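You operate a simulated robot arm through the tools that you are given. There is no shell and no other tool. Be economical: measure what you need, move in short steps, check, and stop when the job is done.

You are at the controls of a simulated two-armed robot. One attempt, no reset.

TASK
Take the lid off the black beaker and lay it down on the lane of the packing table.

It is judged by the outcome, as a careful person would: the job done as asked, and still so three seconds after it is handed in. It fails if anything else is knocked over, pushed out of place, dropped, spilled or broken. Lids that push on must go on centred and level and be pressed home; caps that screw on are set level and turned clockwise until they are tight.

THE ROBOT
Two 7-joint arms with two-finger parallel grippers on one trunk, on a base that drives. Base frame: it is fixed to the floor where the robot stands at the start and does not move with it; the origin is under the middle of the robot, x ahead of it, y to its left, z up. Lengths are in mm, angles in degrees, forces in N, time in s.
The left shoulder is at the start at [30, 119, 1035], the right one opposite. With the tool pointing down near the work surface each hand reaches from about 280 to 680 mm from the robot's upright axis, wherever it stands, measured 20 degrees to its own side. Payload 3.43 kg a hand.
The TCP of each hand is the grasp point between the finger pads, 30 mm short of the fingertips. In the tool frame z runs along the fingers and y along their closing line. The gripper opens to 94 mm. The fingers are 28 mm wide and 10 mm thick; the gripper's body (50 by 96 mm) begins 55 mm behind the TCP.
Orientation is told as [roll, pitch, yaw] about the base's x, y, z axes, in that order, counted from this pose: with the fingers straight down and closing along the base's y, the tool's x points along the base's -x, its y along +y and its z along -z.

THE INTERFACE
- The arms move only by the tool play_rows. It takes "left_commands", "right_commands" or both (then of equal length, played together; a hand with none holds still); each is a list of rows, each an object of numbers (a shift or turn left out is 0, a gripper value left out holds the last): "x", "y", "z": the shift along the tool's x, y, z in mm; "wx", "wy", "wz": the turn, a rotation vector about the tool's x, y, z in degrees; "gripper": the gripper command, from -1 (fully open) to 1 (shut), values between in proportion. In form: [{"x": .., "y": .., "z": .., "wx": .., "wy": .., "wz": .., "gripper": ..}, ...]. A call has 1 to 8 rows; each row shifts and turns the commanded pose from where the row before left it, along the tool's axes as they then stand. A row lasts 0.2 s, in which the tool goes at most 50 mm and 8.6 degrees; a call with a longer step from one row to the next is refused whole, and so is a gripper value outside its range. A pose out of reach is approached as far as the arm can. The call stops where the force on the tool passes 40 N (or 10 N more than at its start, if that is more) or the arm is blocked; 0.2 s more then pass. Each finger travels about 72 mm/s and halts on what it meets, pressing with about 39 N; the grip force reading is that of the motor and also rises with nothing between the fingers. The clock runs only during rows and for 0.2 s after the last one: add rows that do not move to give the fingers time. The reply holds the time, the measured pose of the TCP, the force on the tool along the base axes, the opening and the grip force, in the units named above and with some noise, with the torque about the TCP (base axes, N m) and any sound that the robot's microphone picked up.
- Cameras (640 x 400 px; columns grow to the right, rows downward): "scene" is now at [44, 13, 1737.2]; the picture's right is [0.06, -1.00, 0.00], its down [-0.82, -0.05, -0.58] and it looks along [0.57, 0.03, -0.82] (base axes); focal length 286 px, centre (320, 200). "left" rides on the left gripper at [76, -14, -102] in its tool frame; the picture's right is [0.18, 0.98, 0.00], its down [-0.75, 0.14, -0.64] and it looks along [-0.63, 0.12, 0.77] (tool axes); focal length 243 px, centre (320, 200). "right" rides on the right gripper at [76, 14, -103] in its tool frame; the picture's right is [-0.18, 0.98, 0.00], its down [-0.75, -0.14, -0.64] and it looks along [-0.63, -0.12, 0.77] (tool axes); focal length 243 px, centre (320, 200). There is no depth. A picture from a camera that has moved, and an enlarged one, comes with that camera's place and axes in the base frame and with its lens. The place of the scene camera against the robot may be out by one fixed shift of up to 12 mm in any direction.
- snapshot(camera): a new picture of that camera. It takes no simulated time.
- lift_body(by): slides the trunk up (or, below 0, down) by that many mm; the arms and the scene camera ride with it, the base frame stays. It gives what a move gives, with no picture.
- drive_base(legs): drives the robot by 1 to 6 legs, each [ahead, turn to the left] in mm and degrees, along the robot's own axes; the way and the turn of a leg run together, so that a leg with both is an arc; at most 1500 mm and 180 degrees a leg. The arms and the cameras ride along, it lands a little off, and it stops where it bumps. It gives what a move gives.
- aim_head(pan, tilt): turns the head with the scene camera to pan (to the left, within 143 degrees either way) and tilt (down, from -29 to 69), counted from straight ahead of the robot. It gives what a move gives.
- close_up(camera, box): a new picture of the part [left, top, right, bottom] of that camera's present view, enlarged. It takes no simulated time.
- job_done(): hands the job in; it is judged then, once.

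Go step by step. Nothing tells you exact positions but the pictures and the camera data: compare them with the known pose of the tool, close in by small moves and look again before you grip or let go. The budget is 120 turns and 88 pictures, counting those below and the enlarged ones. Unless the task says otherwise, let go and move clear before handing in, and close with one line.

The tools are called after "Emit:" as name(argument=value, ...) on one line, values as JSON. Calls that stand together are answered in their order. play_rows: Moves the arms, as the interface text tells. Its arguments: {"type":"object","properties":{"left_commands":{"type":"array"},"right_commands":{"type":"array"}},"required":[]} The other tools are called the same way: lift_body (by) slides the trunk up or down; drive_base (legs) drives the base; aim_head (pan, tilt) turns the head that bears the scene camera; snapshot (camera) takes a picture; close_up (camera, box) takes an enlarged picture of a part of a camera's view; job_done () hands the job in.

At the start:

```text
clock: 0.0
left_ee_pos: [482.5, 349.4, 1091.7]
left_ee_rot: [-0.1, 0.0, -0.1]
left_ft_force: [1.0, -0.1, 0.0]
left_torque: [0.04, 0.02, -0.01]
left_opening: 94.1
left_gripper_force: 0.1
right_ee_pos: [358.7, -58.9, 1158.8]
right_ee_rot: [0.0, 0.0, 0.0]
right_ft_force: [-0.2, 0.2, 0.0]
right_torque: [-0.01, -0.01, -0.01]
right_opening: 94.3
right_gripper_force: 0.0
trunk travel left (down, up): [-300.0, 110.0]
robot x, y, heading: [-0.7, 3.7, -0.3]
head pan, tilt: [3.2, 54.8]
```

scene: 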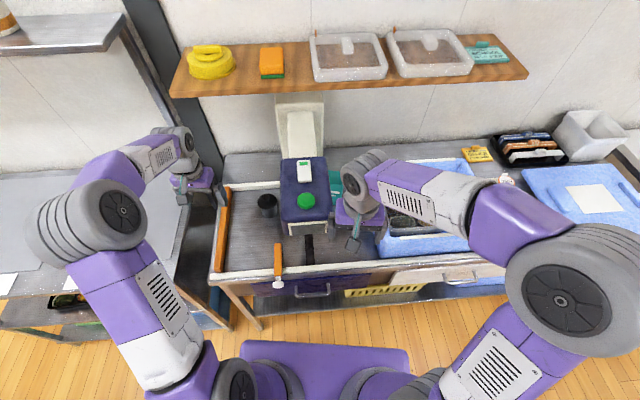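
right: 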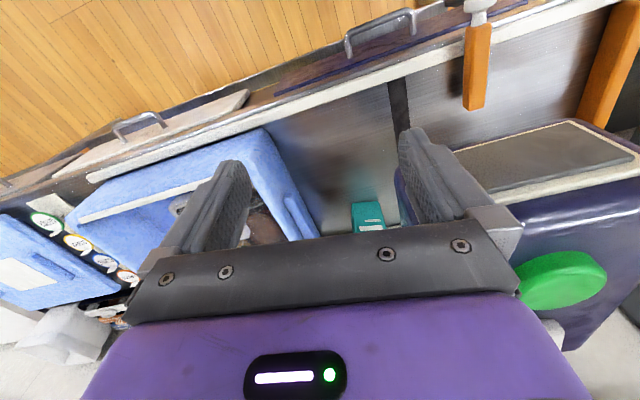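
left: 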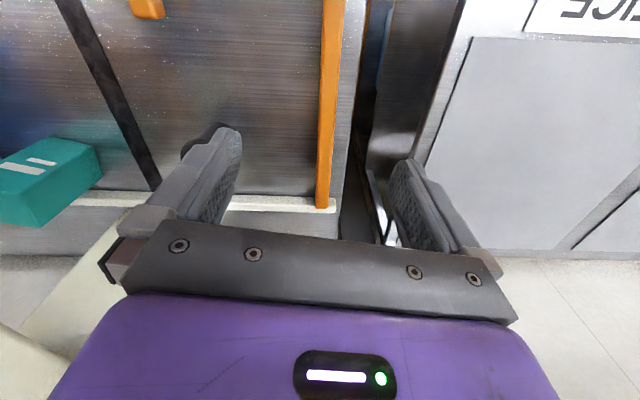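

I see a dark round vessel at about (267,205) in the scene view, on the table ahead next to a purple device. I'll enlarge it and look around for the packing table and its lane.

Emit:
close_up(camera="scene", box=[200, 140, 360, 300])

Emit:
close_up(camera="scene", box=[380, 80, 640, 300])

Emit:
close_up(camera="scene", box=[0, 150, 220, 330])

```text
2.50 times, centred on (280, 220) of scene
camera zoom: at [44.0, 13.0, 1737.2], right [0.06, -1.0, 0.0], down [-0.82, -0.05, -0.58], along [0.57, 0.03, -0.82], focal length 714 px, centre (420, 150)
```

zoom: 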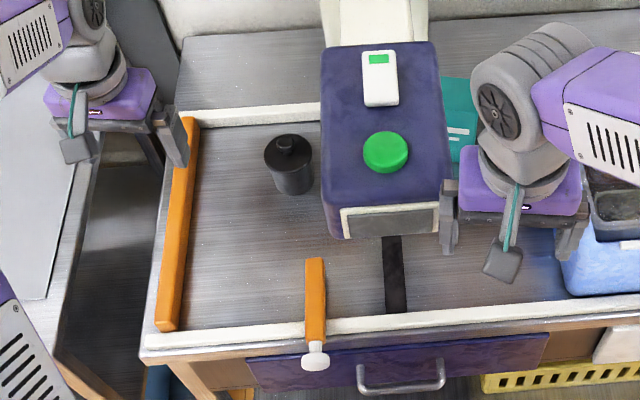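

```text
1.82 times, centred on (510, 190) of scene
camera zoom: at [44.0, 13.0, 1737.2], right [0.06, -1.0, 0.0], down [-0.82, -0.05, -0.58], along [0.57, 0.03, -0.82], focal length 519 px, centre (-26, 218)
```

zoom: 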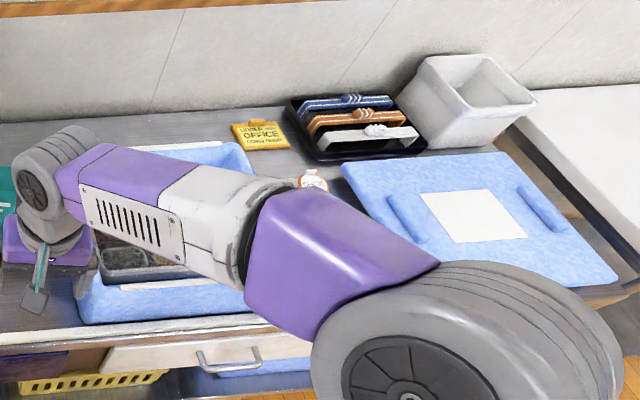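

```text
2.22 times, centred on (110, 240) of scene
camera zoom: at [44.0, 13.0, 1737.2], right [0.06, -1.0, 0.0], down [-0.82, -0.05, -0.58], along [0.57, 0.03, -0.82], focal length 635 px, centre (787, 111)
```

zoom: 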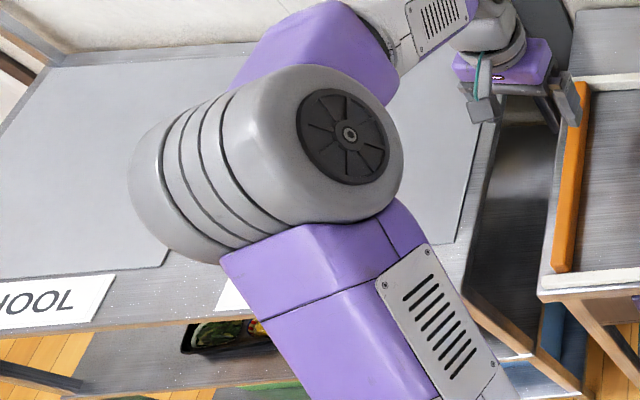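

The beaker with a knobbed lid stands on the table between two white rails. I'll turn the head to see which table is the packing table.

Emit:
aim_head(pan=60, tilt=40)

Emit:
snapshot(camera="scene")

Emit:
aim_head(pan=-60, tilt=40)

Emit:
snapshot(camera="scene")

Emit:
aim_head(pan=3.2, tilt=45)

Emit:
snapshot(camera="scene")

```text
clock: 1.3
left_ee_pos: [482.2, 348.6, 1092.6]
left_ee_rot: [0.0, -0.1, 0.0]
left_ft_force: [-0.4, 0.0, 0.3]
left_torque: [-0.02, -0.03, -0.01]
left_opening: 93.9
left_gripper_force: 0.0
right_ee_pos: [359.1, -59.0, 1159.3]
right_ee_rot: [0.0, 0.1, 0.1]
right_ft_force: [0.5, 0.3, -0.1]
right_torque: [-0.02, 0.0, -0.03]
right_opening: 93.9
right_gripper_force: 0.0
trunk travel left (down, up): [-300.0, 110.0]
robot x, y, heading: [-3.1, 2.9, -0.1]
head pan, tilt: [60.0, 40.0]
```

```text
81 pictures are left
camera scene: at [14.4, 82.6, 1757.7], right [0.87, -0.5, 0.0], down [-0.32, -0.56, -0.77], along [0.38, 0.66, -0.64], focal length 286 px, centre (320, 200)
```

scene: 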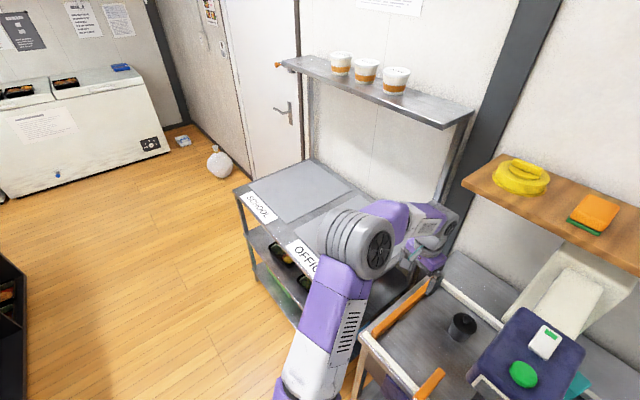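

```text
clock: 3.3
left_ee_pos: [483.5, 349.2, 1092.4]
left_ee_rot: [0.0, 0.0, 0.0]
left_ft_force: [-0.3, 1.0, -0.7]
left_torque: [-0.04, 0.03, 0.01]
left_opening: 93.9
left_gripper_force: 0.1
right_ee_pos: [359.6, -58.3, 1158.5]
right_ee_rot: [0.0, 0.0, 0.0]
right_ft_force: [-0.4, -0.7, -0.3]
right_torque: [-0.04, -0.01, 0.01]
right_opening: 93.8
right_gripper_force: 0.0
trunk travel left (down, up): [-300.0, 110.0]
robot x, y, heading: [-0.3, 0.4, 0.1]
head pan, tilt: [-60.0, 40.0]
```

```text
80 pictures are left
camera scene: at [14.4, -64.6, 1757.7], right [-0.87, -0.5, 0.0], down [-0.32, 0.56, -0.77], along [0.38, -0.66, -0.64], focal length 286 px, centre (320, 200)
```

scene: 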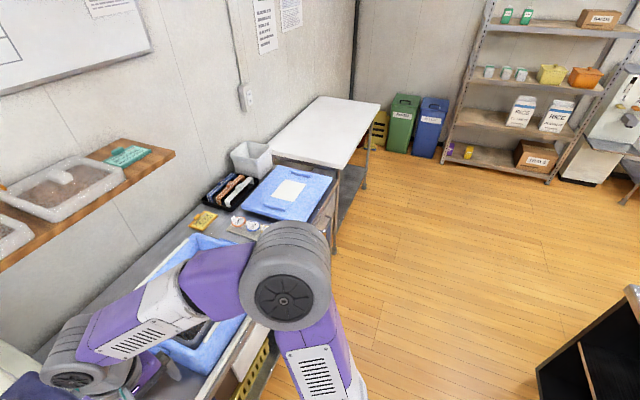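

```text
clock: 4.6
left_ee_pos: [482.7, 349.0, 1091.8]
left_ee_rot: [0.0, -0.1, 0.0]
left_ft_force: [-0.6, -0.3, -0.1]
left_torque: [0.0, 0.0, 0.02]
left_opening: 94.0
left_gripper_force: 0.1
right_ee_pos: [358.0, -57.8, 1159.0]
right_ee_rot: [0.0, 0.0, 0.1]
right_ft_force: [-0.4, -0.1, -0.5]
right_torque: [0.01, 0.02, 0.01]
right_opening: 94.2
right_gripper_force: 0.1
trunk travel left (down, up): [-300.0, 110.0]
robot x, y, heading: [-4.2, -4.0, 0.0]
head pan, tilt: [3.2, 45.0]
```

```text
79 pictures are left
camera scene: at [53.0, 13.4, 1750.5], right [0.06, -1.0, 0.0], down [-0.71, -0.04, -0.71], along [0.71, 0.04, -0.71], focal length 286 px, centre (320, 200)
```

scene: 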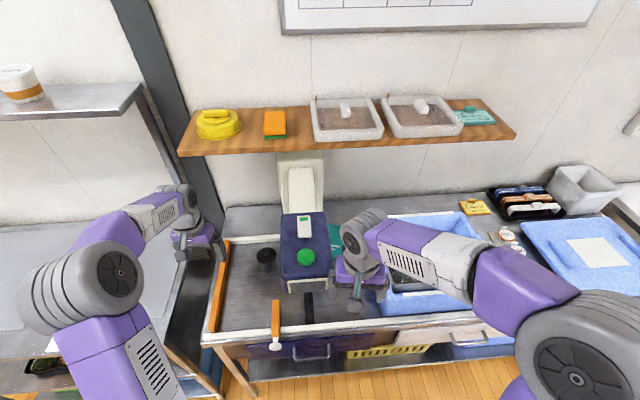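

The table ahead, with its two white rails, is the packing table, and the beaker stands in its lane. I put the lid knob near (590, 222, 915). I'll bring the left hand nearer and look.

Emit:
play_rows(left_commands=[{"y": -35, "x": 25}, {"y": -35, "x": 25}, {"y": -30, "x": 20}, {}])

Emit:
snapshot(camera="left")

Emit:
close_up(camera="scene", box=[200, 190, 360, 350])

```text
clock: 5.6
left_ee_pos: [411.1, 247.9, 1093.1]
left_ee_rot: [-0.1, 0.0, 0.0]
left_ft_force: [-0.5, 0.2, 0.5]
left_torque: [-0.03, 0.0, 0.0]
left_opening: 94.1
left_gripper_force: 0.0
right_ee_pos: [358.8, -57.1, 1159.5]
right_ee_rot: [0.0, 0.0, 0.1]
right_ft_force: [-0.6, 0.6, 0.1]
right_torque: [-0.02, 0.03, -0.03]
right_opening: 94.0
right_gripper_force: 0.1
trunk travel left (down, up): [-300.0, 110.0]
robot x, y, heading: [-2.8, 2.7, 0.1]
head pan, tilt: [3.2, 45.0]
```

```text
78 pictures are left
camera left: at [335.5, 233.0, 1194.8], right [-0.18, 0.98, 0.0], down [0.75, 0.14, 0.64], along [0.63, 0.12, -0.77], focal length 243 px, centre (320, 200)
```

left: 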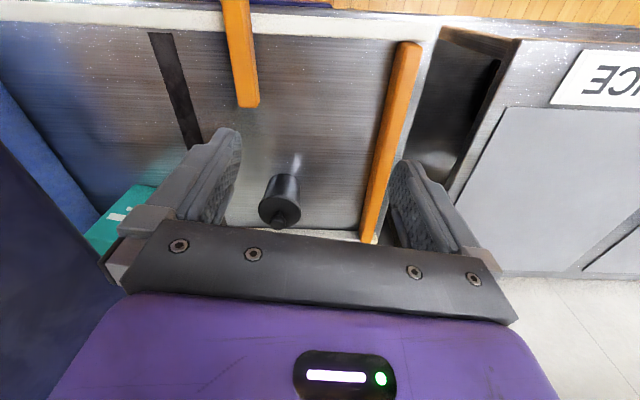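

```text
2.50 times, centred on (280, 270) of scene
camera zoom: at [53.5, 14.1, 1750.4], right [0.06, -1.0, 0.0], down [-0.71, -0.04, -0.71], along [0.71, 0.04, -0.71], focal length 714 px, centre (420, 25)
```

zoom: 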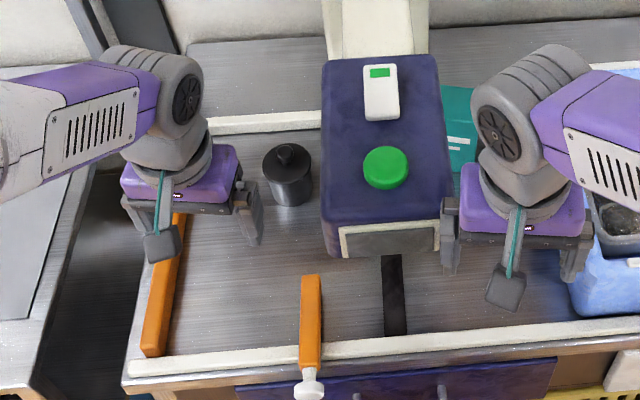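

The knob looks to be near (606, 226, 925), with the purple machine's side near y=160. I'll zoom in on the lid from the left hand camera.

Emit:
close_up(camera="left", box=[240, 150, 340, 235])

Emit:
close_up(camera="scene", box=[255, 235, 295, 280])

```text
4.71 times, centred on (290, 192) of left
camera zoom: at [335.5, 233.0, 1194.8], right [-0.18, 0.98, 0.0], down [0.75, 0.14, 0.64], along [0.63, 0.12, -0.77], focal length 1142 px, centre (461, 235)
```

zoom: 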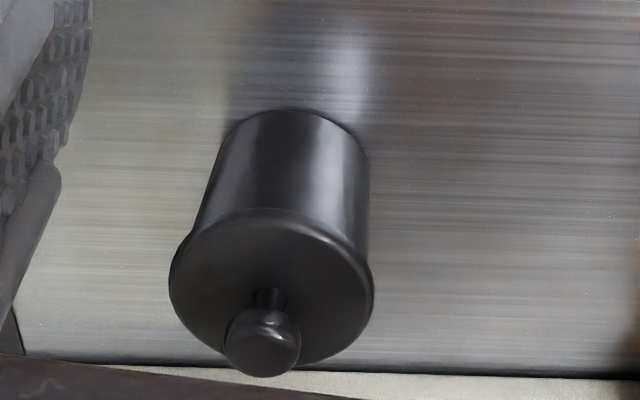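

```text
8.89 times, centred on (275, 258) of scene
camera zoom: at [53.5, 14.1, 1750.4], right [0.06, -1.0, 0.0], down [-0.71, -0.04, -0.71], along [0.71, 0.04, -0.71], focal length 2539 px, centre (720, -311)
```

zoom: 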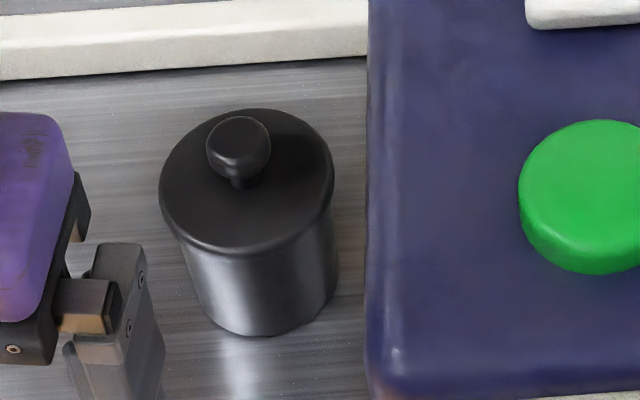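

The lid is a 68 mm disc with a mushroom knob of about 25 mm. Because the machine stands close beside it, I'll turn the hand so the fingers close along x, which keeps it narrow in y, and half close the gripper.

Emit:
play_rows(left_commands=[{"wz": 8.2, "gripper": -0.2}, {"wz": 8.2}, {"wz": 8.2}, {"wz": 8.2}, {"wz": 8.2}, {"wz": 8.2}, {"wz": 8.2}, {"wz": 8.2}])

Emit:
play_rows(left_commands=[{"wz": 8.2}, {"wz": 8.2}, {"wz": 8}, {}])

Emit:
snapshot(camera="left")

Emit:
snapshot(camera="scene")

```text
clock: 7.4
left_ee_pos: [413.0, 250.2, 1093.9]
left_ee_rot: [0.0, -0.1, -65.8]
left_ft_force: [0.2, 0.5, -0.3]
left_torque: [0.0, 0.01, 0.0]
left_opening: 56.4
left_gripper_force: 0.0
right_ee_pos: [358.7, -58.3, 1159.0]
right_ee_rot: [0.1, 0.1, 0.1]
right_ft_force: [0.2, -0.2, 0.3]
right_torque: [0.0, -0.01, -0.03]
right_opening: 94.1
right_gripper_force: 0.1
trunk travel left (down, up): [-300.0, 110.0]
robot x, y, heading: [-2.8, -4.1, -0.2]
head pan, tilt: [3.2, 45.0]
```

```text
clock: 8.4
left_ee_pos: [413.1, 250.2, 1091.3]
left_ee_rot: [-0.1, 0.1, -90.1]
left_ft_force: [-0.7, 0.2, -0.1]
left_torque: [0.04, -0.03, 0.0]
left_opening: 56.5
left_gripper_force: 0.0
right_ee_pos: [359.1, -58.3, 1158.9]
right_ee_rot: [0.1, 0.0, -0.1]
right_ft_force: [0.4, -0.2, -0.5]
right_torque: [-0.02, -0.03, 0.03]
right_opening: 94.0
right_gripper_force: 0.1
trunk travel left (down, up): [-300.0, 110.0]
robot x, y, heading: [1.9, -1.6, -0.1]
head pan, tilt: [3.2, 45.0]
```

```text
74 pictures are left
camera left: at [399.3, 325.3, 1195.4], right [0.98, 0.18, 0.0], down [0.14, -0.75, 0.64], along [0.12, -0.63, -0.77], focal length 243 px, centre (320, 200)
```

left: 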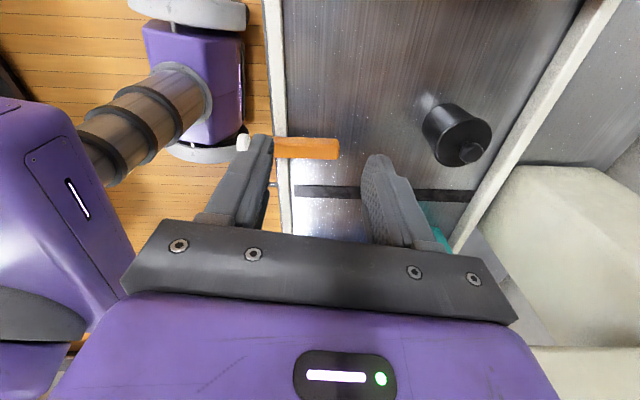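

```text
73 pictures are left
camera scene: at [53.0, 13.5, 1750.5], right [0.06, -1.0, 0.0], down [-0.71, -0.04, -0.71], along [0.71, 0.04, -0.71], focal length 286 px, centre (320, 200)
```

scene: 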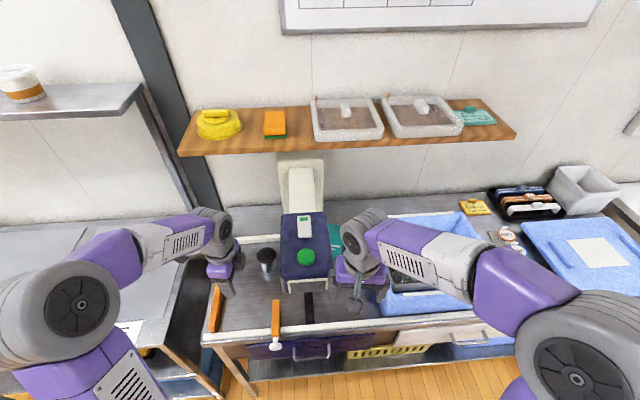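

Both left-hand views put the knob near (612, 217, 924). I'll move to a hover point short of it and above, then look again.

Emit:
play_rows(left_commands=[{"y": 40, "x": -8}, {"y": 40, "x": -8}, {"y": 40, "x": -8}, {"y": 40, "x": -8}, {"z": 30}, {"z": 10}, {}])

Emit:
snapshot(camera="left")

Emit:
close_up(camera="scene", box=[200, 200, 360, 300])

```text
clock: 10.0
left_ee_pos: [571.9, 219.2, 1054.7]
left_ee_rot: [0.0, 0.0, -90.0]
left_ft_force: [-0.2, -0.1, 0.1]
left_torque: [-0.01, 0.01, 0.01]
left_opening: 56.2
left_gripper_force: 0.0
right_ee_pos: [357.5, -58.3, 1157.5]
right_ee_rot: [0.0, 0.1, 0.0]
right_ft_force: [-0.6, 0.2, 0.2]
right_torque: [0.0, 0.02, 0.0]
right_opening: 94.0
right_gripper_force: 0.1
trunk travel left (down, up): [-300.0, 110.0]
robot x, y, heading: [-1.3, 0.2, -0.4]
head pan, tilt: [3.2, 45.0]
```

```text
72 pictures are left
camera left: at [558.0, 294.6, 1156.3], right [0.98, 0.18, 0.0], down [0.14, -0.75, 0.64], along [0.12, -0.63, -0.77], focal length 243 px, centre (320, 200)
```

left: 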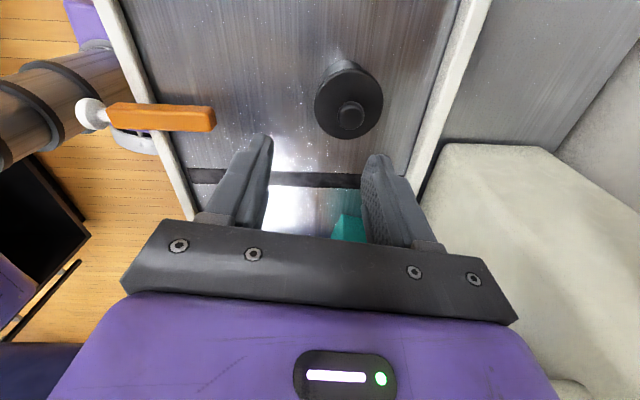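

```text
4.00 times, centred on (280, 250) of scene
camera zoom: at [52.7, 13.6, 1750.5], right [0.06, -1.0, 0.0], down [-0.71, -0.04, -0.71], along [0.71, 0.04, -0.71], focal length 1142 px, centre (480, 0)
```

zoom: 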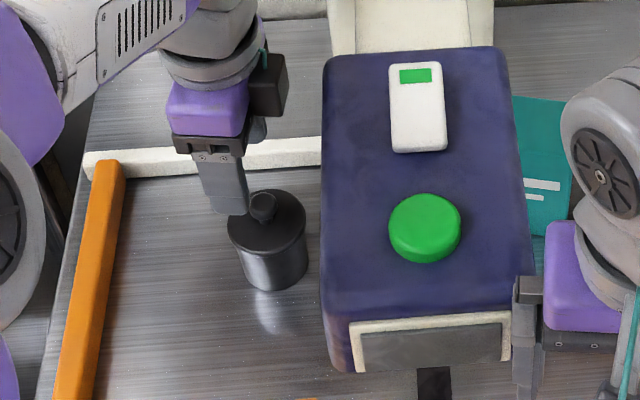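

The knob resolves to about (602, 217, 930), and the machine's head sits higher and nearer the robot, clear of the hand. I'll move above the knob.

Emit:
play_rows(left_commands=[{"y": 30, "x": -2}, {"z": 20}, {"z": 20}, {}])

Emit:
snapshot(camera="left")

Emit:
close_up(camera="scene", box=[220, 210, 320, 285])

```text
clock: 11.0
left_ee_pos: [600.8, 214.1, 1014.2]
left_ee_rot: [0.0, 0.0, -90.1]
left_ft_force: [-1.2, 0.2, 0.1]
left_torque: [-0.01, 0.0, 0.05]
left_opening: 56.4
left_gripper_force: 0.0
right_ee_pos: [357.3, -57.6, 1158.9]
right_ee_rot: [0.1, 0.0, -0.1]
right_ft_force: [0.6, -0.7, -0.9]
right_torque: [-0.03, -0.03, -0.01]
right_opening: 94.0
right_gripper_force: 0.1
trunk travel left (down, up): [-300.0, 110.0]
robot x, y, heading: [2.3, 1.9, -0.0]
head pan, tilt: [3.2, 45.0]
```

```text
70 pictures are left
camera left: at [587.6, 290.8, 1115.4], right [0.98, 0.18, 0.0], down [0.14, -0.75, 0.64], along [0.12, -0.63, -0.77], focal length 243 px, centre (320, 200)
```

left: 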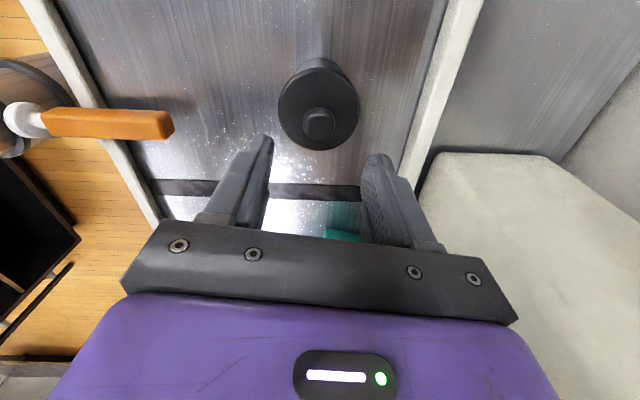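

```text
5.33 times, centred on (270, 248) of scene
camera zoom: at [52.4, 13.6, 1750.5], right [0.06, -1.0, 0.0], down [-0.71, -0.04, -0.71], along [0.71, 0.04, -0.71], focal length 1523 px, centre (587, -53)
```

zoom: 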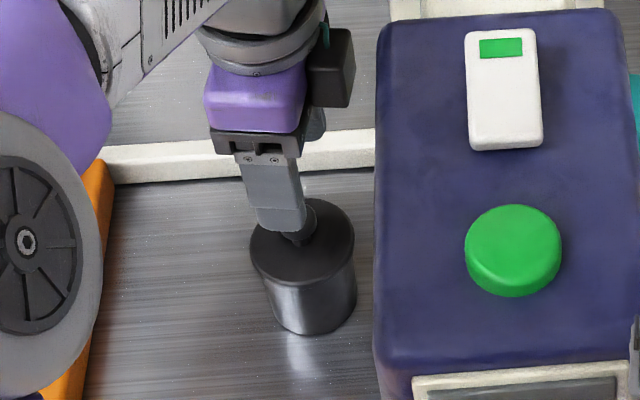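

The knob is at about (601.5, 214), so the hand is aligned in the plan view. I'll descend part way and check heights.

Emit:
play_rows(left_commands=[{"z": 20}, {"z": 20}, {}])

Emit:
close_up(camera="left", box=[220, 60, 420, 240])

Emit:
close_up(camera="scene", box=[250, 230, 300, 280])

```text
clock: 11.8
left_ee_pos: [603.0, 215.1, 972.8]
left_ee_rot: [0.1, 0.0, -90.0]
left_ft_force: [0.1, 0.2, 0.5]
left_torque: [0.02, -0.03, 0.0]
left_opening: 56.2
left_gripper_force: 0.1
right_ee_pos: [357.4, -58.7, 1158.1]
right_ee_rot: [0.0, 0.1, -0.1]
right_ft_force: [0.3, 0.3, -0.3]
right_torque: [-0.03, -0.01, 0.04]
right_opening: 94.2
right_gripper_force: 0.2
trunk travel left (down, up): [-300.0, 110.0]
robot x, y, heading: [3.4, -0.5, -0.0]
head pan, tilt: [3.2, 45.0]
```

```text
2.22 times, centred on (320, 150) of left
camera zoom: at [588.3, 291.4, 1075.3], right [0.98, 0.18, 0.0], down [0.14, -0.75, 0.64], along [0.12, -0.63, -0.77], focal length 539 px, centre (320, 311)
```

zoom: 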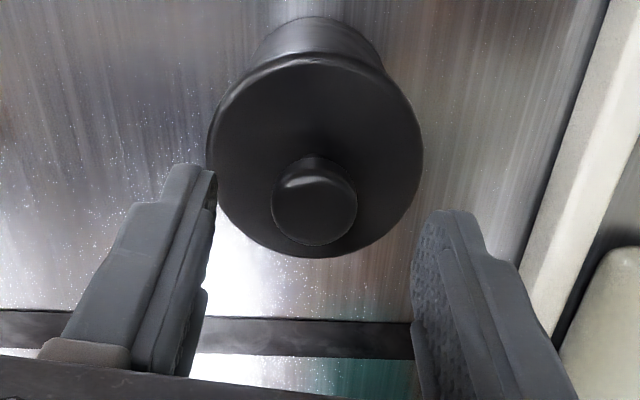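

```text
8.00 times, centred on (275, 255) of scene
camera zoom: at [52.8, 13.5, 1750.5], right [0.06, -1.0, 0.0], down [-0.71, -0.04, -0.71], along [0.71, 0.04, -0.71], focal length 2285 px, centre (680, -240)
```

zoom: 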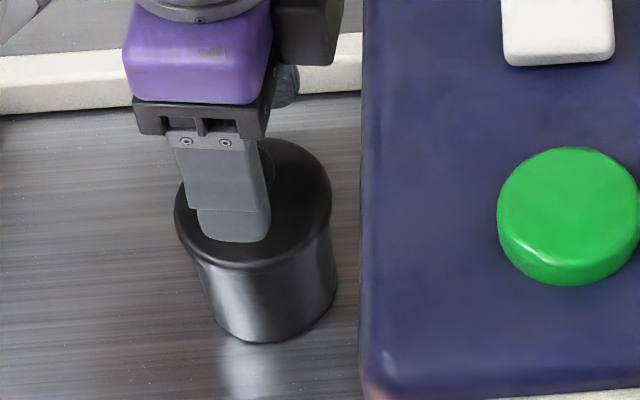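

The knob top is near z=930 and the lid plate near z=901, centred between the fingers. I'll go down so the tips sit just above the plate.

Emit:
play_rows(left_commands=[{"z": 15}, {"z": 12}, {"z": 8}, {}])

Emit:
close_up(camera="left", box=[220, 60, 420, 240])

Emit:
close_up(camera="scene", box=[250, 230, 300, 280])

```text
clock: 12.6
left_ee_pos: [605.3, 214.3, 950.6]
left_ee_rot: [0.7, -0.1, -89.8]
left_ft_force: [-9.8, 0.5, 24.7]
left_torque: [0.06, 1.17, 0.03]
left_opening: 61.9
left_gripper_force: 5.0
right_ee_pos: [357.6, -57.6, 1158.2]
right_ee_rot: [0.0, 0.0, 0.0]
right_ft_force: [-0.3, 0.5, -0.3]
right_torque: [0.0, 0.01, 0.01]
right_opening: 93.9
right_gripper_force: 0.0
trunk travel left (down, up): [-300.0, 110.0]
robot x, y, heading: [3.0, -0.4, -0.0]
head pan, tilt: [3.2, 45.0]
stopped in row 4 (left hand): the force on the tool passed its limit at 45 N (the readings are from after the stop); the commanded pose is now the measured one
```

```text
2.22 times, centred on (320, 150) of left
camera zoom: at [589.3, 290.4, 1052.5], right [0.98, 0.19, 0.01], down [0.14, -0.75, 0.64], along [0.13, -0.63, -0.77], focal length 539 px, centre (320, 311)
```

zoom: 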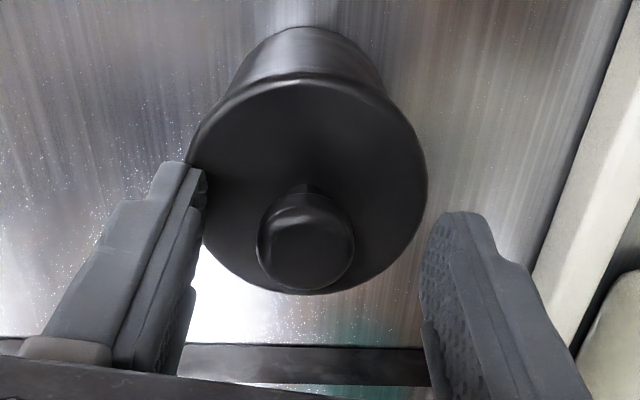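

```text
8.00 times, centred on (275, 255) of scene
camera zoom: at [51.3, 13.2, 1750.6], right [0.06, -1.0, 0.0], down [-0.71, -0.04, -0.71], along [0.71, 0.04, -0.71], focal length 2285 px, centre (680, -240)
```

zoom: 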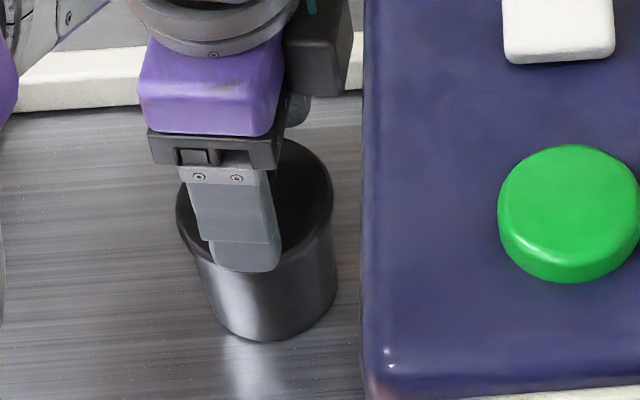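

The near finger touched the lid rim, so the lid plate is really at about z=919 and the knob top near 945, at (600.5, 221). The beaker hasn't shifted. I'll back up and re-centre.

Emit:
play_rows(left_commands=[{"z": -20}, {"z": -20}, {"x": 6, "y": -4}, {}])

Emit:
close_up(camera="left", box=[220, 60, 420, 240])

Emit:
close_up(camera="scene", box=[250, 230, 300, 280])

```text
clock: 13.6
left_ee_pos: [601.8, 222.2, 984.3]
left_ee_rot: [0.5, 0.1, -89.9]
left_ft_force: [-0.2, -0.1, 0.3]
left_torque: [-0.02, 0.04, -0.01]
left_opening: 56.4
left_gripper_force: 0.1
right_ee_pos: [357.9, -58.2, 1158.0]
right_ee_rot: [0.0, 0.0, -0.1]
right_ft_force: [0.3, 0.1, 0.3]
right_torque: [-0.04, 0.0, -0.04]
right_opening: 93.9
right_gripper_force: 0.0
trunk travel left (down, up): [-300.0, 110.0]
robot x, y, heading: [-1.7, 0.4, -0.1]
head pan, tilt: [3.2, 45.0]
```

```text
2.22 times, centred on (320, 150) of left
camera zoom: at [586.7, 296.6, 1087.7], right [0.98, 0.19, 0.01], down [0.14, -0.75, 0.64], along [0.13, -0.63, -0.77], focal length 539 px, centre (320, 311)
```

zoom: 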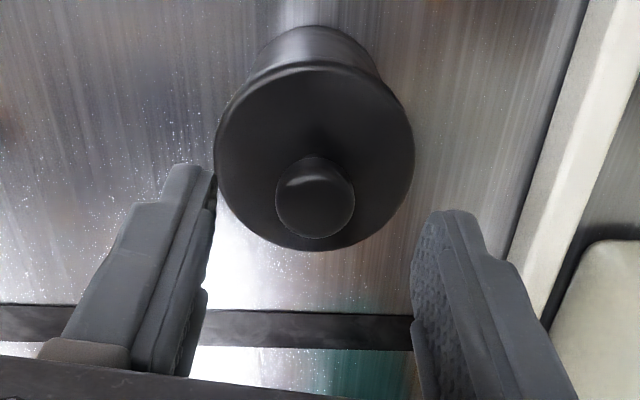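

```text
8.00 times, centred on (275, 255) of scene
camera zoom: at [52.6, 13.2, 1750.5], right [0.06, -1.0, 0.0], down [-0.71, -0.04, -0.71], along [0.71, 0.04, -0.71], focal length 2285 px, centre (680, -240)
```

zoom: 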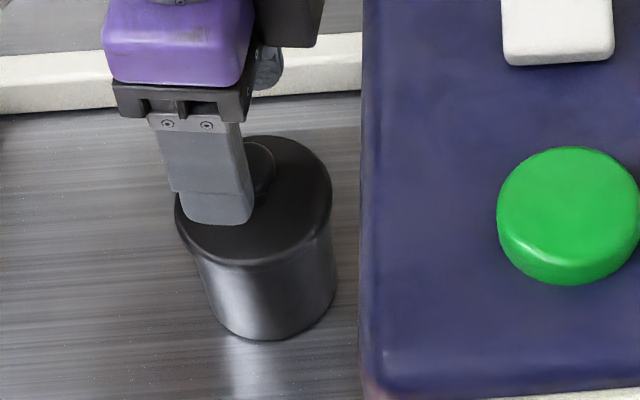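

The hand is now at (602, 222, 984) with the knob centred between the fingers to within 2–3 mm. I'll narrow the opening and descend to TCP z≈954.

Emit:
play_rows(left_commands=[{"gripper": 0.13}, {"y": -1, "x": -1}, {"z": 12}, {"z": 10}, {"z": 6}, {}])

Emit:
close_up(camera="left", box=[220, 60, 420, 240])

Emit:
close_up(camera="scene", box=[250, 230, 300, 280])

```text
clock: 15.0
left_ee_pos: [600.6, 219.2, 957.0]
left_ee_rot: [0.6, 0.1, -89.9]
left_ft_force: [-0.3, 0.2, 0.8]
left_torque: [0.0, 0.02, 0.01]
left_opening: 40.7
left_gripper_force: 0.0
right_ee_pos: [358.3, -58.9, 1160.1]
right_ee_rot: [0.0, 0.0, 0.0]
right_ft_force: [0.8, -0.7, 0.0]
right_torque: [0.0, 0.03, 0.03]
right_opening: 93.8
right_gripper_force: 0.0
trunk travel left (down, up): [-300.0, 110.0]
robot x, y, heading: [0.5, -0.7, -0.1]
head pan, tilt: [3.2, 45.0]
```

```text
2.22 times, centred on (320, 150) of left
camera zoom: at [585.6, 294.6, 1059.3], right [0.98, 0.19, 0.01], down [0.14, -0.75, 0.64], along [0.13, -0.63, -0.77], focal length 539 px, centre (320, 311)
```

zoom: 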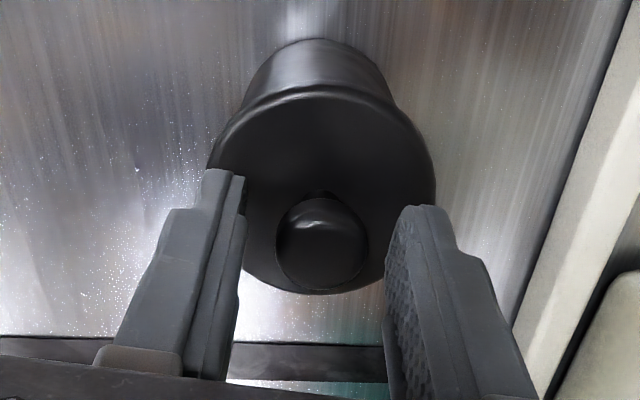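

```text
8.00 times, centred on (275, 255) of scene
camera zoom: at [52.8, 13.6, 1750.5], right [0.06, -1.0, 0.0], down [-0.71, -0.04, -0.71], along [0.71, 0.04, -0.71], focal length 2285 px, centre (680, -240)
```

zoom: 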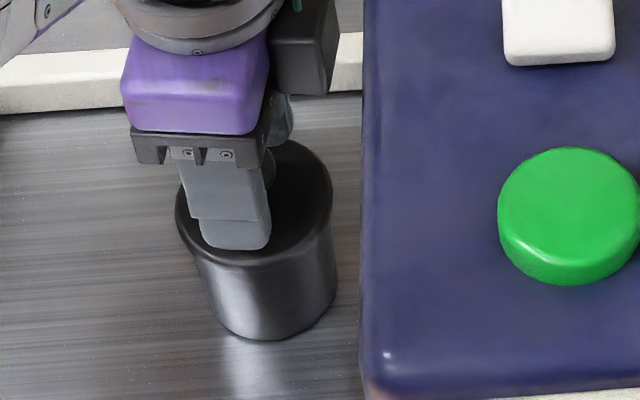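

The knob sits between the fingers and the tips are a few mm above the plate. I'll shift 2 mm toward −y, lower 3 mm and close.

Emit:
play_rows(left_commands=[{"x": -2, "z": 3}, {"gripper": 0.5}, {"gripper": 1}, {}, {}])

Emit:
close_up(camera="left", box=[220, 60, 420, 240])

```text
clock: 16.2
left_ee_pos: [601.0, 217.8, 955.4]
left_ee_rot: [0.6, 0.1, -89.9]
left_ft_force: [-0.4, -0.4, -0.2]
left_torque: [0.02, 0.02, -0.04]
left_opening: 20.7
left_gripper_force: 39.0
right_ee_pos: [358.5, -59.8, 1158.1]
right_ee_rot: [0.0, -0.1, 0.2]
right_ft_force: [0.3, 0.4, -0.2]
right_torque: [-0.02, -0.01, -0.02]
right_opening: 94.2
right_gripper_force: 0.0
trunk travel left (down, up): [-300.0, 110.0]
robot x, y, heading: [-0.9, -5.0, -0.3]
head pan, tilt: [3.2, 45.0]
```

```text
2.22 times, centred on (320, 150) of left
camera zoom: at [585.9, 293.4, 1057.4], right [0.98, 0.19, 0.01], down [0.14, -0.75, 0.64], along [0.13, -0.63, -0.77], focal length 539 px, centre (320, 311)
```

zoom: 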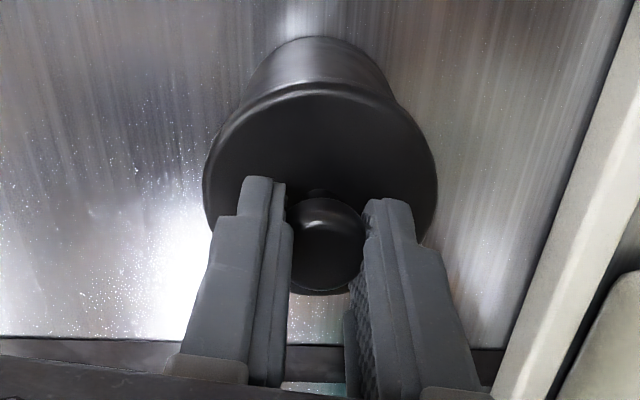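

The knob is gripped at 20.7 mm. I'll lift straight up slowly.

Emit:
play_rows(left_commands=[{"z": -3}, {"z": -4}, {"z": -6}, {"z": -8}, {}])

Emit:
snapshot(camera="left")

Emit:
close_up(camera="scene", box=[240, 220, 310, 290])

```text
clock: 17.4
left_ee_pos: [600.6, 219.3, 975.9]
left_ee_rot: [0.6, 0.0, -89.9]
left_ft_force: [0.3, -0.4, -1.0]
left_torque: [-0.02, 0.0, 0.0]
left_opening: 20.6
left_gripper_force: 38.9
right_ee_pos: [359.9, -58.0, 1159.4]
right_ee_rot: [0.0, 0.0, -0.1]
right_ft_force: [-1.3, 0.4, 0.6]
right_torque: [0.0, 0.01, -0.01]
right_opening: 94.0
right_gripper_force: 0.0
trunk travel left (down, up): [-300.0, 110.0]
robot x, y, heading: [0.4, -2.3, -0.2]
head pan, tilt: [3.2, 45.0]
```

```text
59 pictures are left
camera left: at [585.1, 293.9, 1078.9], right [0.98, 0.19, 0.01], down [0.14, -0.75, 0.64], along [0.13, -0.63, -0.77], focal length 243 px, centre (320, 200)
```

left: 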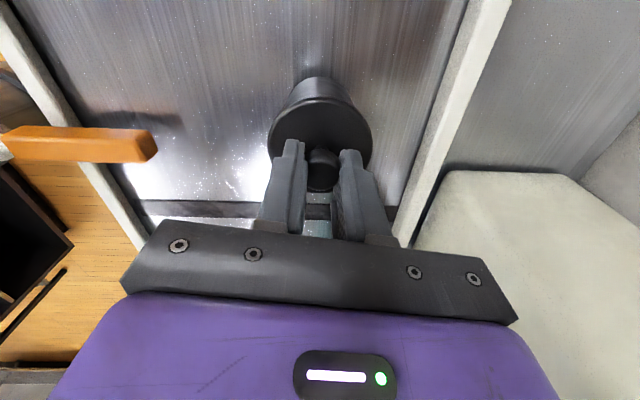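

```text
5.71 times, centred on (275, 255) of scene
camera zoom: at [53.0, 13.6, 1750.4], right [0.06, -1.0, 0.0], down [-0.71, -0.04, -0.71], along [0.71, 0.04, -0.71], focal length 1632 px, centre (577, -114)
```

zoom: 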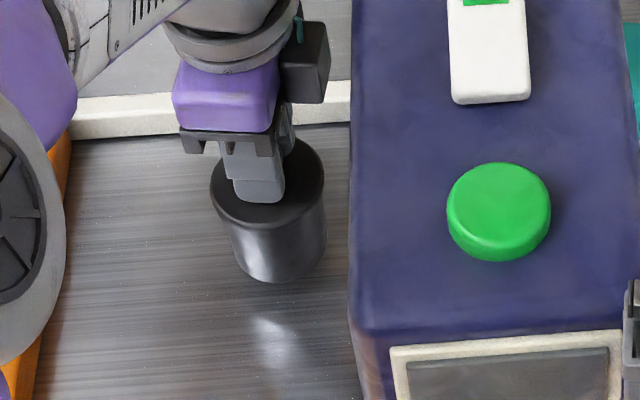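

The whole beaker came up with the lid, so the lid is tight and the body needs holding. I'll carry the beaker a short way to an open spot on the lane near (460, 265), where the right hand can reach it. I'll return it afterwards.

Emit:
play_rows(left_commands=[{"z": -6}, {"y": -15, "x": 5}, {"y": -25, "x": 8}, {"y": -25, "x": 9}, {"y": -25, "x": 8}, {"y": -25, "x": 8}, {"y": -20, "x": 6}, {"y": -5, "x": 2}])

Emit:
snapshot(camera="scene")

Emit:
snapshot(camera="left")

```text
clock: 19.2
left_ee_pos: [458.6, 263.9, 981.0]
left_ee_rot: [0.6, 0.1, -89.9]
left_ft_force: [-0.4, 0.0, -1.4]
left_torque: [0.02, 0.0, -0.03]
left_opening: 20.6
left_gripper_force: 39.1
right_ee_pos: [359.3, -58.5, 1159.2]
right_ee_rot: [0.0, 0.0, 0.0]
right_ft_force: [0.4, -0.7, -0.2]
right_torque: [0.03, 0.03, 0.01]
right_opening: 94.1
right_gripper_force: 0.1
trunk travel left (down, up): [-300.0, 110.0]
robot x, y, heading: [-2.9, -1.3, 0.2]
head pan, tilt: [3.2, 45.0]
```

```text
57 pictures are left
camera scene: at [53.1, 13.6, 1750.4], right [0.06, -1.0, 0.0], down [-0.71, -0.04, -0.71], along [0.71, 0.04, -0.71], focal length 286 px, centre (320, 200)
```

scene: 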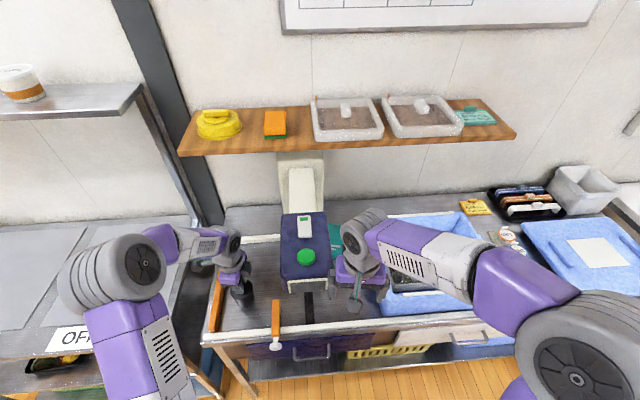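

```text
56 pictures are left
camera left: at [443.7, 340.5, 1083.8], right [0.98, 0.19, 0.01], down [0.14, -0.75, 0.64], along [0.13, -0.63, -0.77], focal length 243 px, centre (320, 200)
```

left: 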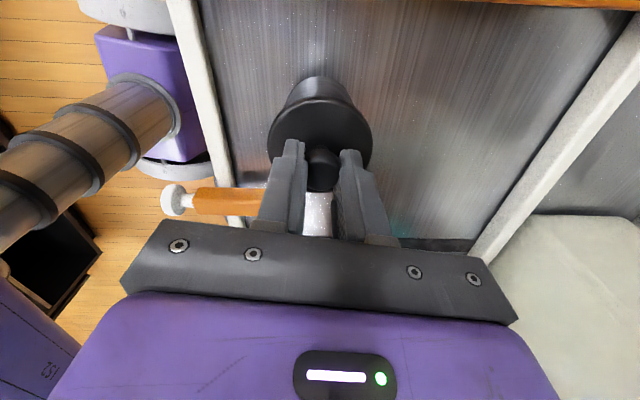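

The beaker hangs level over open lane. I'll set it down.

Emit:
play_rows(left_commands=[{"z": 10}, {"z": 9}, {"z": 4}, {"z": 2}, {}])

Emit:
close_up(camera="scene", box=[200, 220, 300, 320])

```text
clock: 20.4
left_ee_pos: [458.4, 263.9, 955.2]
left_ee_rot: [0.6, 0.0, -89.8]
left_ft_force: [0.2, -0.3, -0.9]
left_torque: [0.01, -0.01, -0.02]
left_opening: 20.6
left_gripper_force: 38.6
right_ee_pos: [359.1, -57.1, 1159.2]
right_ee_rot: [0.0, -0.1, 0.0]
right_ft_force: [-0.1, -0.1, 0.3]
right_torque: [0.02, 0.01, -0.04]
right_opening: 94.0
right_gripper_force: 0.1
trunk travel left (down, up): [-300.0, 110.0]
robot x, y, heading: [1.4, -0.5, -0.1]
head pan, tilt: [3.2, 45.0]
```

```text
4.00 times, centred on (250, 270) of scene
camera zoom: at [52.8, 13.6, 1750.5], right [0.06, -1.0, 0.0], down [-0.71, -0.04, -0.71], along [0.71, 0.04, -0.71], focal length 1142 px, centre (600, -80)
```

zoom: 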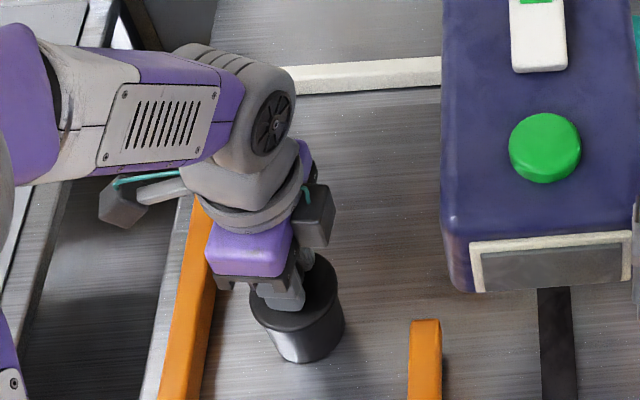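

I'm not sure it's touching yet, so I'll ease down to feel for contact.

Emit:
play_rows(left_commands=[{"z": 1}, {"z": 1}, {}])

```text
clock: 21.2
left_ee_pos: [461.4, 264.6, 954.7]
left_ee_rot: [0.7, 0.2, -89.9]
left_ft_force: [-1.3, 0.0, 10.2]
left_torque: [-0.01, 0.09, 0.02]
left_opening: 20.7
left_gripper_force: 39.0
right_ee_pos: [358.6, -59.2, 1158.8]
right_ee_rot: [0.2, 0.0, 0.0]
right_ft_force: [0.4, 1.0, 0.3]
right_torque: [0.01, 0.01, -0.02]
right_opening: 94.0
right_gripper_force: 0.1
trunk travel left (down, up): [-300.0, 110.0]
robot x, y, heading: [-0.5, 1.6, -0.0]
head pan, tilt: [3.2, 45.0]
```

The beaker is seated at (460, 264) and the left hand steadies it. Now I'll bring the right hand round in front of the machine's head, to about (299, 150, 1110).

Emit:
play_rows(right_commands=[{"x": 30}, {"x": 30}, {"y": 35, "z": 10}, {"y": 40, "z": 10}, {"y": 40, "z": 10}, {"y": 40, "z": 10}, {"y": 40, "z": 10}, {}])

Emit:
snapshot(camera="scene")

```text
clock: 23.0
left_ee_pos: [460.1, 264.6, 954.2]
left_ee_rot: [0.6, 0.1, -90.0]
left_ft_force: [-0.8, -1.5, 11.9]
left_torque: [-0.05, -0.01, -0.01]
left_opening: 20.5
left_gripper_force: 39.1
right_ee_pos: [296.4, 136.1, 1108.2]
right_ee_rot: [0.0, 0.0, 0.0]
right_ft_force: [0.2, -0.4, 0.2]
right_torque: [-0.01, -0.03, -0.01]
right_opening: 94.0
right_gripper_force: 0.0
trunk travel left (down, up): [-300.0, 110.0]
robot x, y, heading: [-0.2, 2.7, 0.3]
head pan, tilt: [3.2, 45.0]
```

```text
54 pictures are left
camera scene: at [51.9, 12.2, 1750.5], right [0.06, -1.0, 0.0], down [-0.71, -0.04, -0.71], along [0.71, 0.04, -0.71], focal length 286 px, centre (320, 200)
```

scene: 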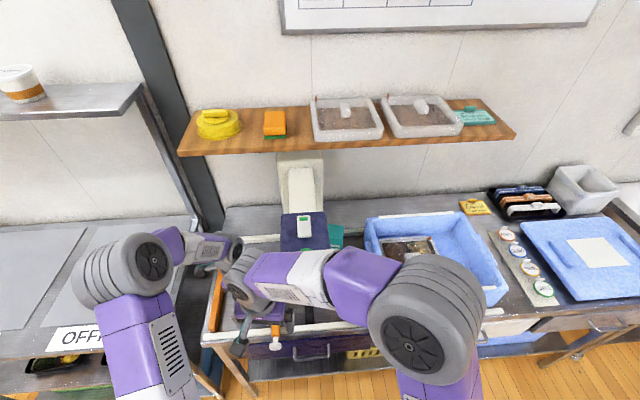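

The path is clear. I'll move the right hand forward and left and start turning it toward the beaker.

Emit:
play_rows(right_commands=[{"x": -15, "y": 25, "z": 10}, {"x": -15, "y": 25, "z": 10}, {"wz": -7}, {"wz": -7}, {"wz": -6}, {"wy": -8}, {"wy": -8}, {}])

Emit:
snapshot(camera="right")

Emit:
snapshot(camera="left")

```text
clock: 24.8
left_ee_pos: [460.3, 264.2, 954.5]
left_ee_rot: [0.6, 0.0, -89.9]
left_ft_force: [-1.0, -1.3, 8.7]
left_torque: [0.0, 0.02, 0.02]
left_opening: 20.5
left_gripper_force: 38.9
right_ee_pos: [327.2, 186.1, 1090.7]
right_ee_rot: [0.0, -16.1, 20.0]
right_ft_force: [-0.3, 0.8, 0.3]
right_torque: [0.03, -0.04, -0.04]
right_opening: 94.1
right_gripper_force: 0.1
trunk travel left (down, up): [-300.0, 110.0]
robot x, y, heading: [0.2, -0.3, -0.1]
head pan, tilt: [3.2, 45.0]
```

```text
53 pictures are left
camera right: at [228.2, 165.9, 1166.7], right [-0.17, 0.98, 0.05], down [0.56, 0.05, 0.83], along [0.81, 0.17, -0.56], focal length 243 px, centre (320, 200)
```

right: 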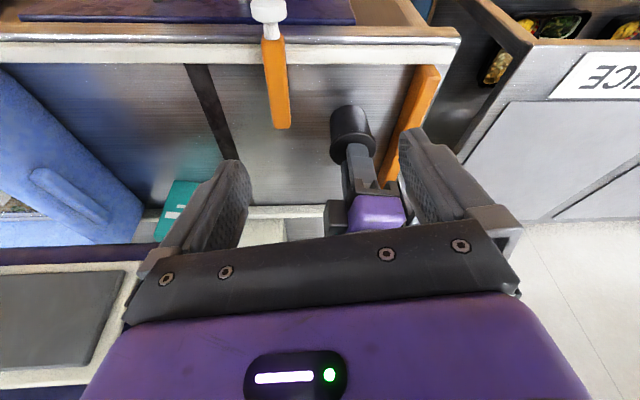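

```text
52 pictures are left
camera left: at [444.8, 340.1, 1056.7], right [0.98, 0.19, 0.01], down [0.14, -0.75, 0.64], along [0.13, -0.63, -0.77], focal length 243 px, centre (320, 200)
```

left: 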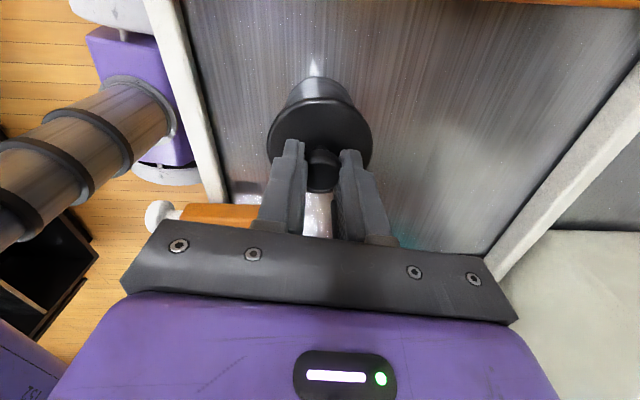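

The right hand camera now sees the beaker and the left hand. I'll finish the tilt to 45 degrees, edging sideways away from the machine.

Emit:
play_rows(right_commands=[{"y": 10, "wy": -7.3}, {"y": 10, "wy": -7.3}, {"y": 10, "wy": -7.3}, {"wy": -7}, {}])

Emit:
snapshot(camera="right")

Emit:
snapshot(camera="scene")

```text
clock: 25.9
left_ee_pos: [458.9, 266.1, 954.2]
left_ee_rot: [0.7, -0.1, -89.8]
left_ft_force: [-1.2, -0.2, -0.6]
left_torque: [0.0, -0.03, 0.02]
left_opening: 20.5
left_gripper_force: 38.7
right_ee_pos: [368.7, 171.7, 1070.9]
right_ee_rot: [2.5, -41.3, 9.3]
right_ft_force: [-10.0, 16.3, 3.3]
right_torque: [-0.81, -0.36, -0.6]
right_opening: 84.6
right_gripper_force: 0.1
trunk travel left (down, up): [-300.0, 110.0]
robot x, y, heading: [-2.0, -0.7, 0.2]
head pan, tilt: [3.2, 45.0]
stopped in row 5 (right hand): the arm was blocked; the commanded pose is now the measured one
```

```text
51 pictures are left
camera right: at [245.0, 161.9, 1097.0], right [-0.05, 0.99, 0.15], down [0.17, -0.14, 0.97], along [0.98, 0.08, -0.16], focal length 243 px, centre (320, 200)
```

right: 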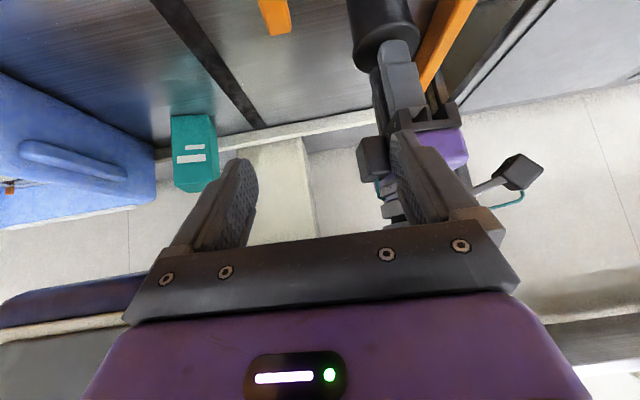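

```text
50 pictures are left
camera scene: at [50.6, 17.5, 1750.5], right [0.06, -1.0, 0.0], down [-0.7, -0.04, -0.71], along [0.71, 0.04, -0.71], focal length 286 px, centre (320, 200)
```

scene: 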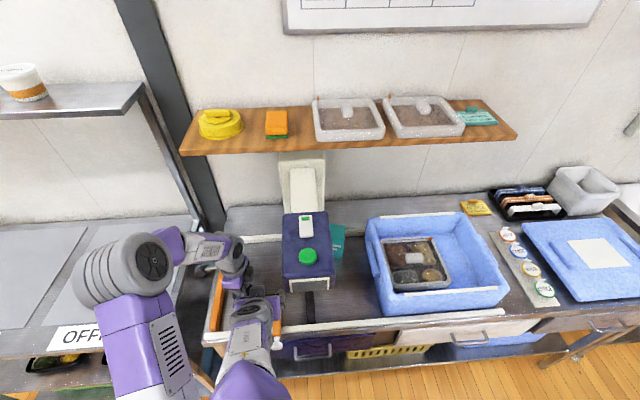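

The right hand snagged and stopped while its arm swung. I'll check what it touched before moving.

Emit:
close_up(camera="scene", box=[200, 200, 350, 350])

Emit:
snapshot(camera="left")

```text
2.67 times, centred on (275, 275) of scene
camera zoom: at [50.6, 17.5, 1750.5], right [0.06, -1.0, 0.0], down [-0.7, -0.04, -0.71], along [0.71, 0.04, -0.71], focal length 762 px, centre (440, 0)
```

zoom: 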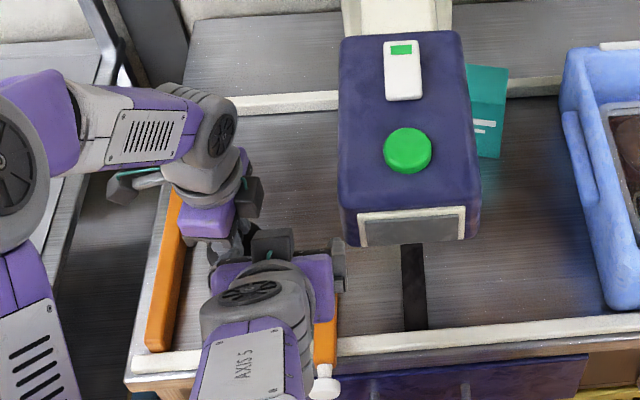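

```text
48 pictures are left
camera left: at [443.6, 342.9, 1056.5], right [0.98, 0.19, 0.01], down [0.14, -0.75, 0.65], along [0.13, -0.63, -0.76], focal length 243 px, centre (320, 200)
```

left: 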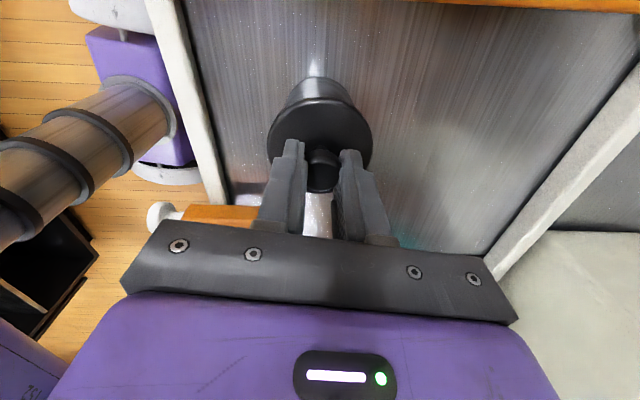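

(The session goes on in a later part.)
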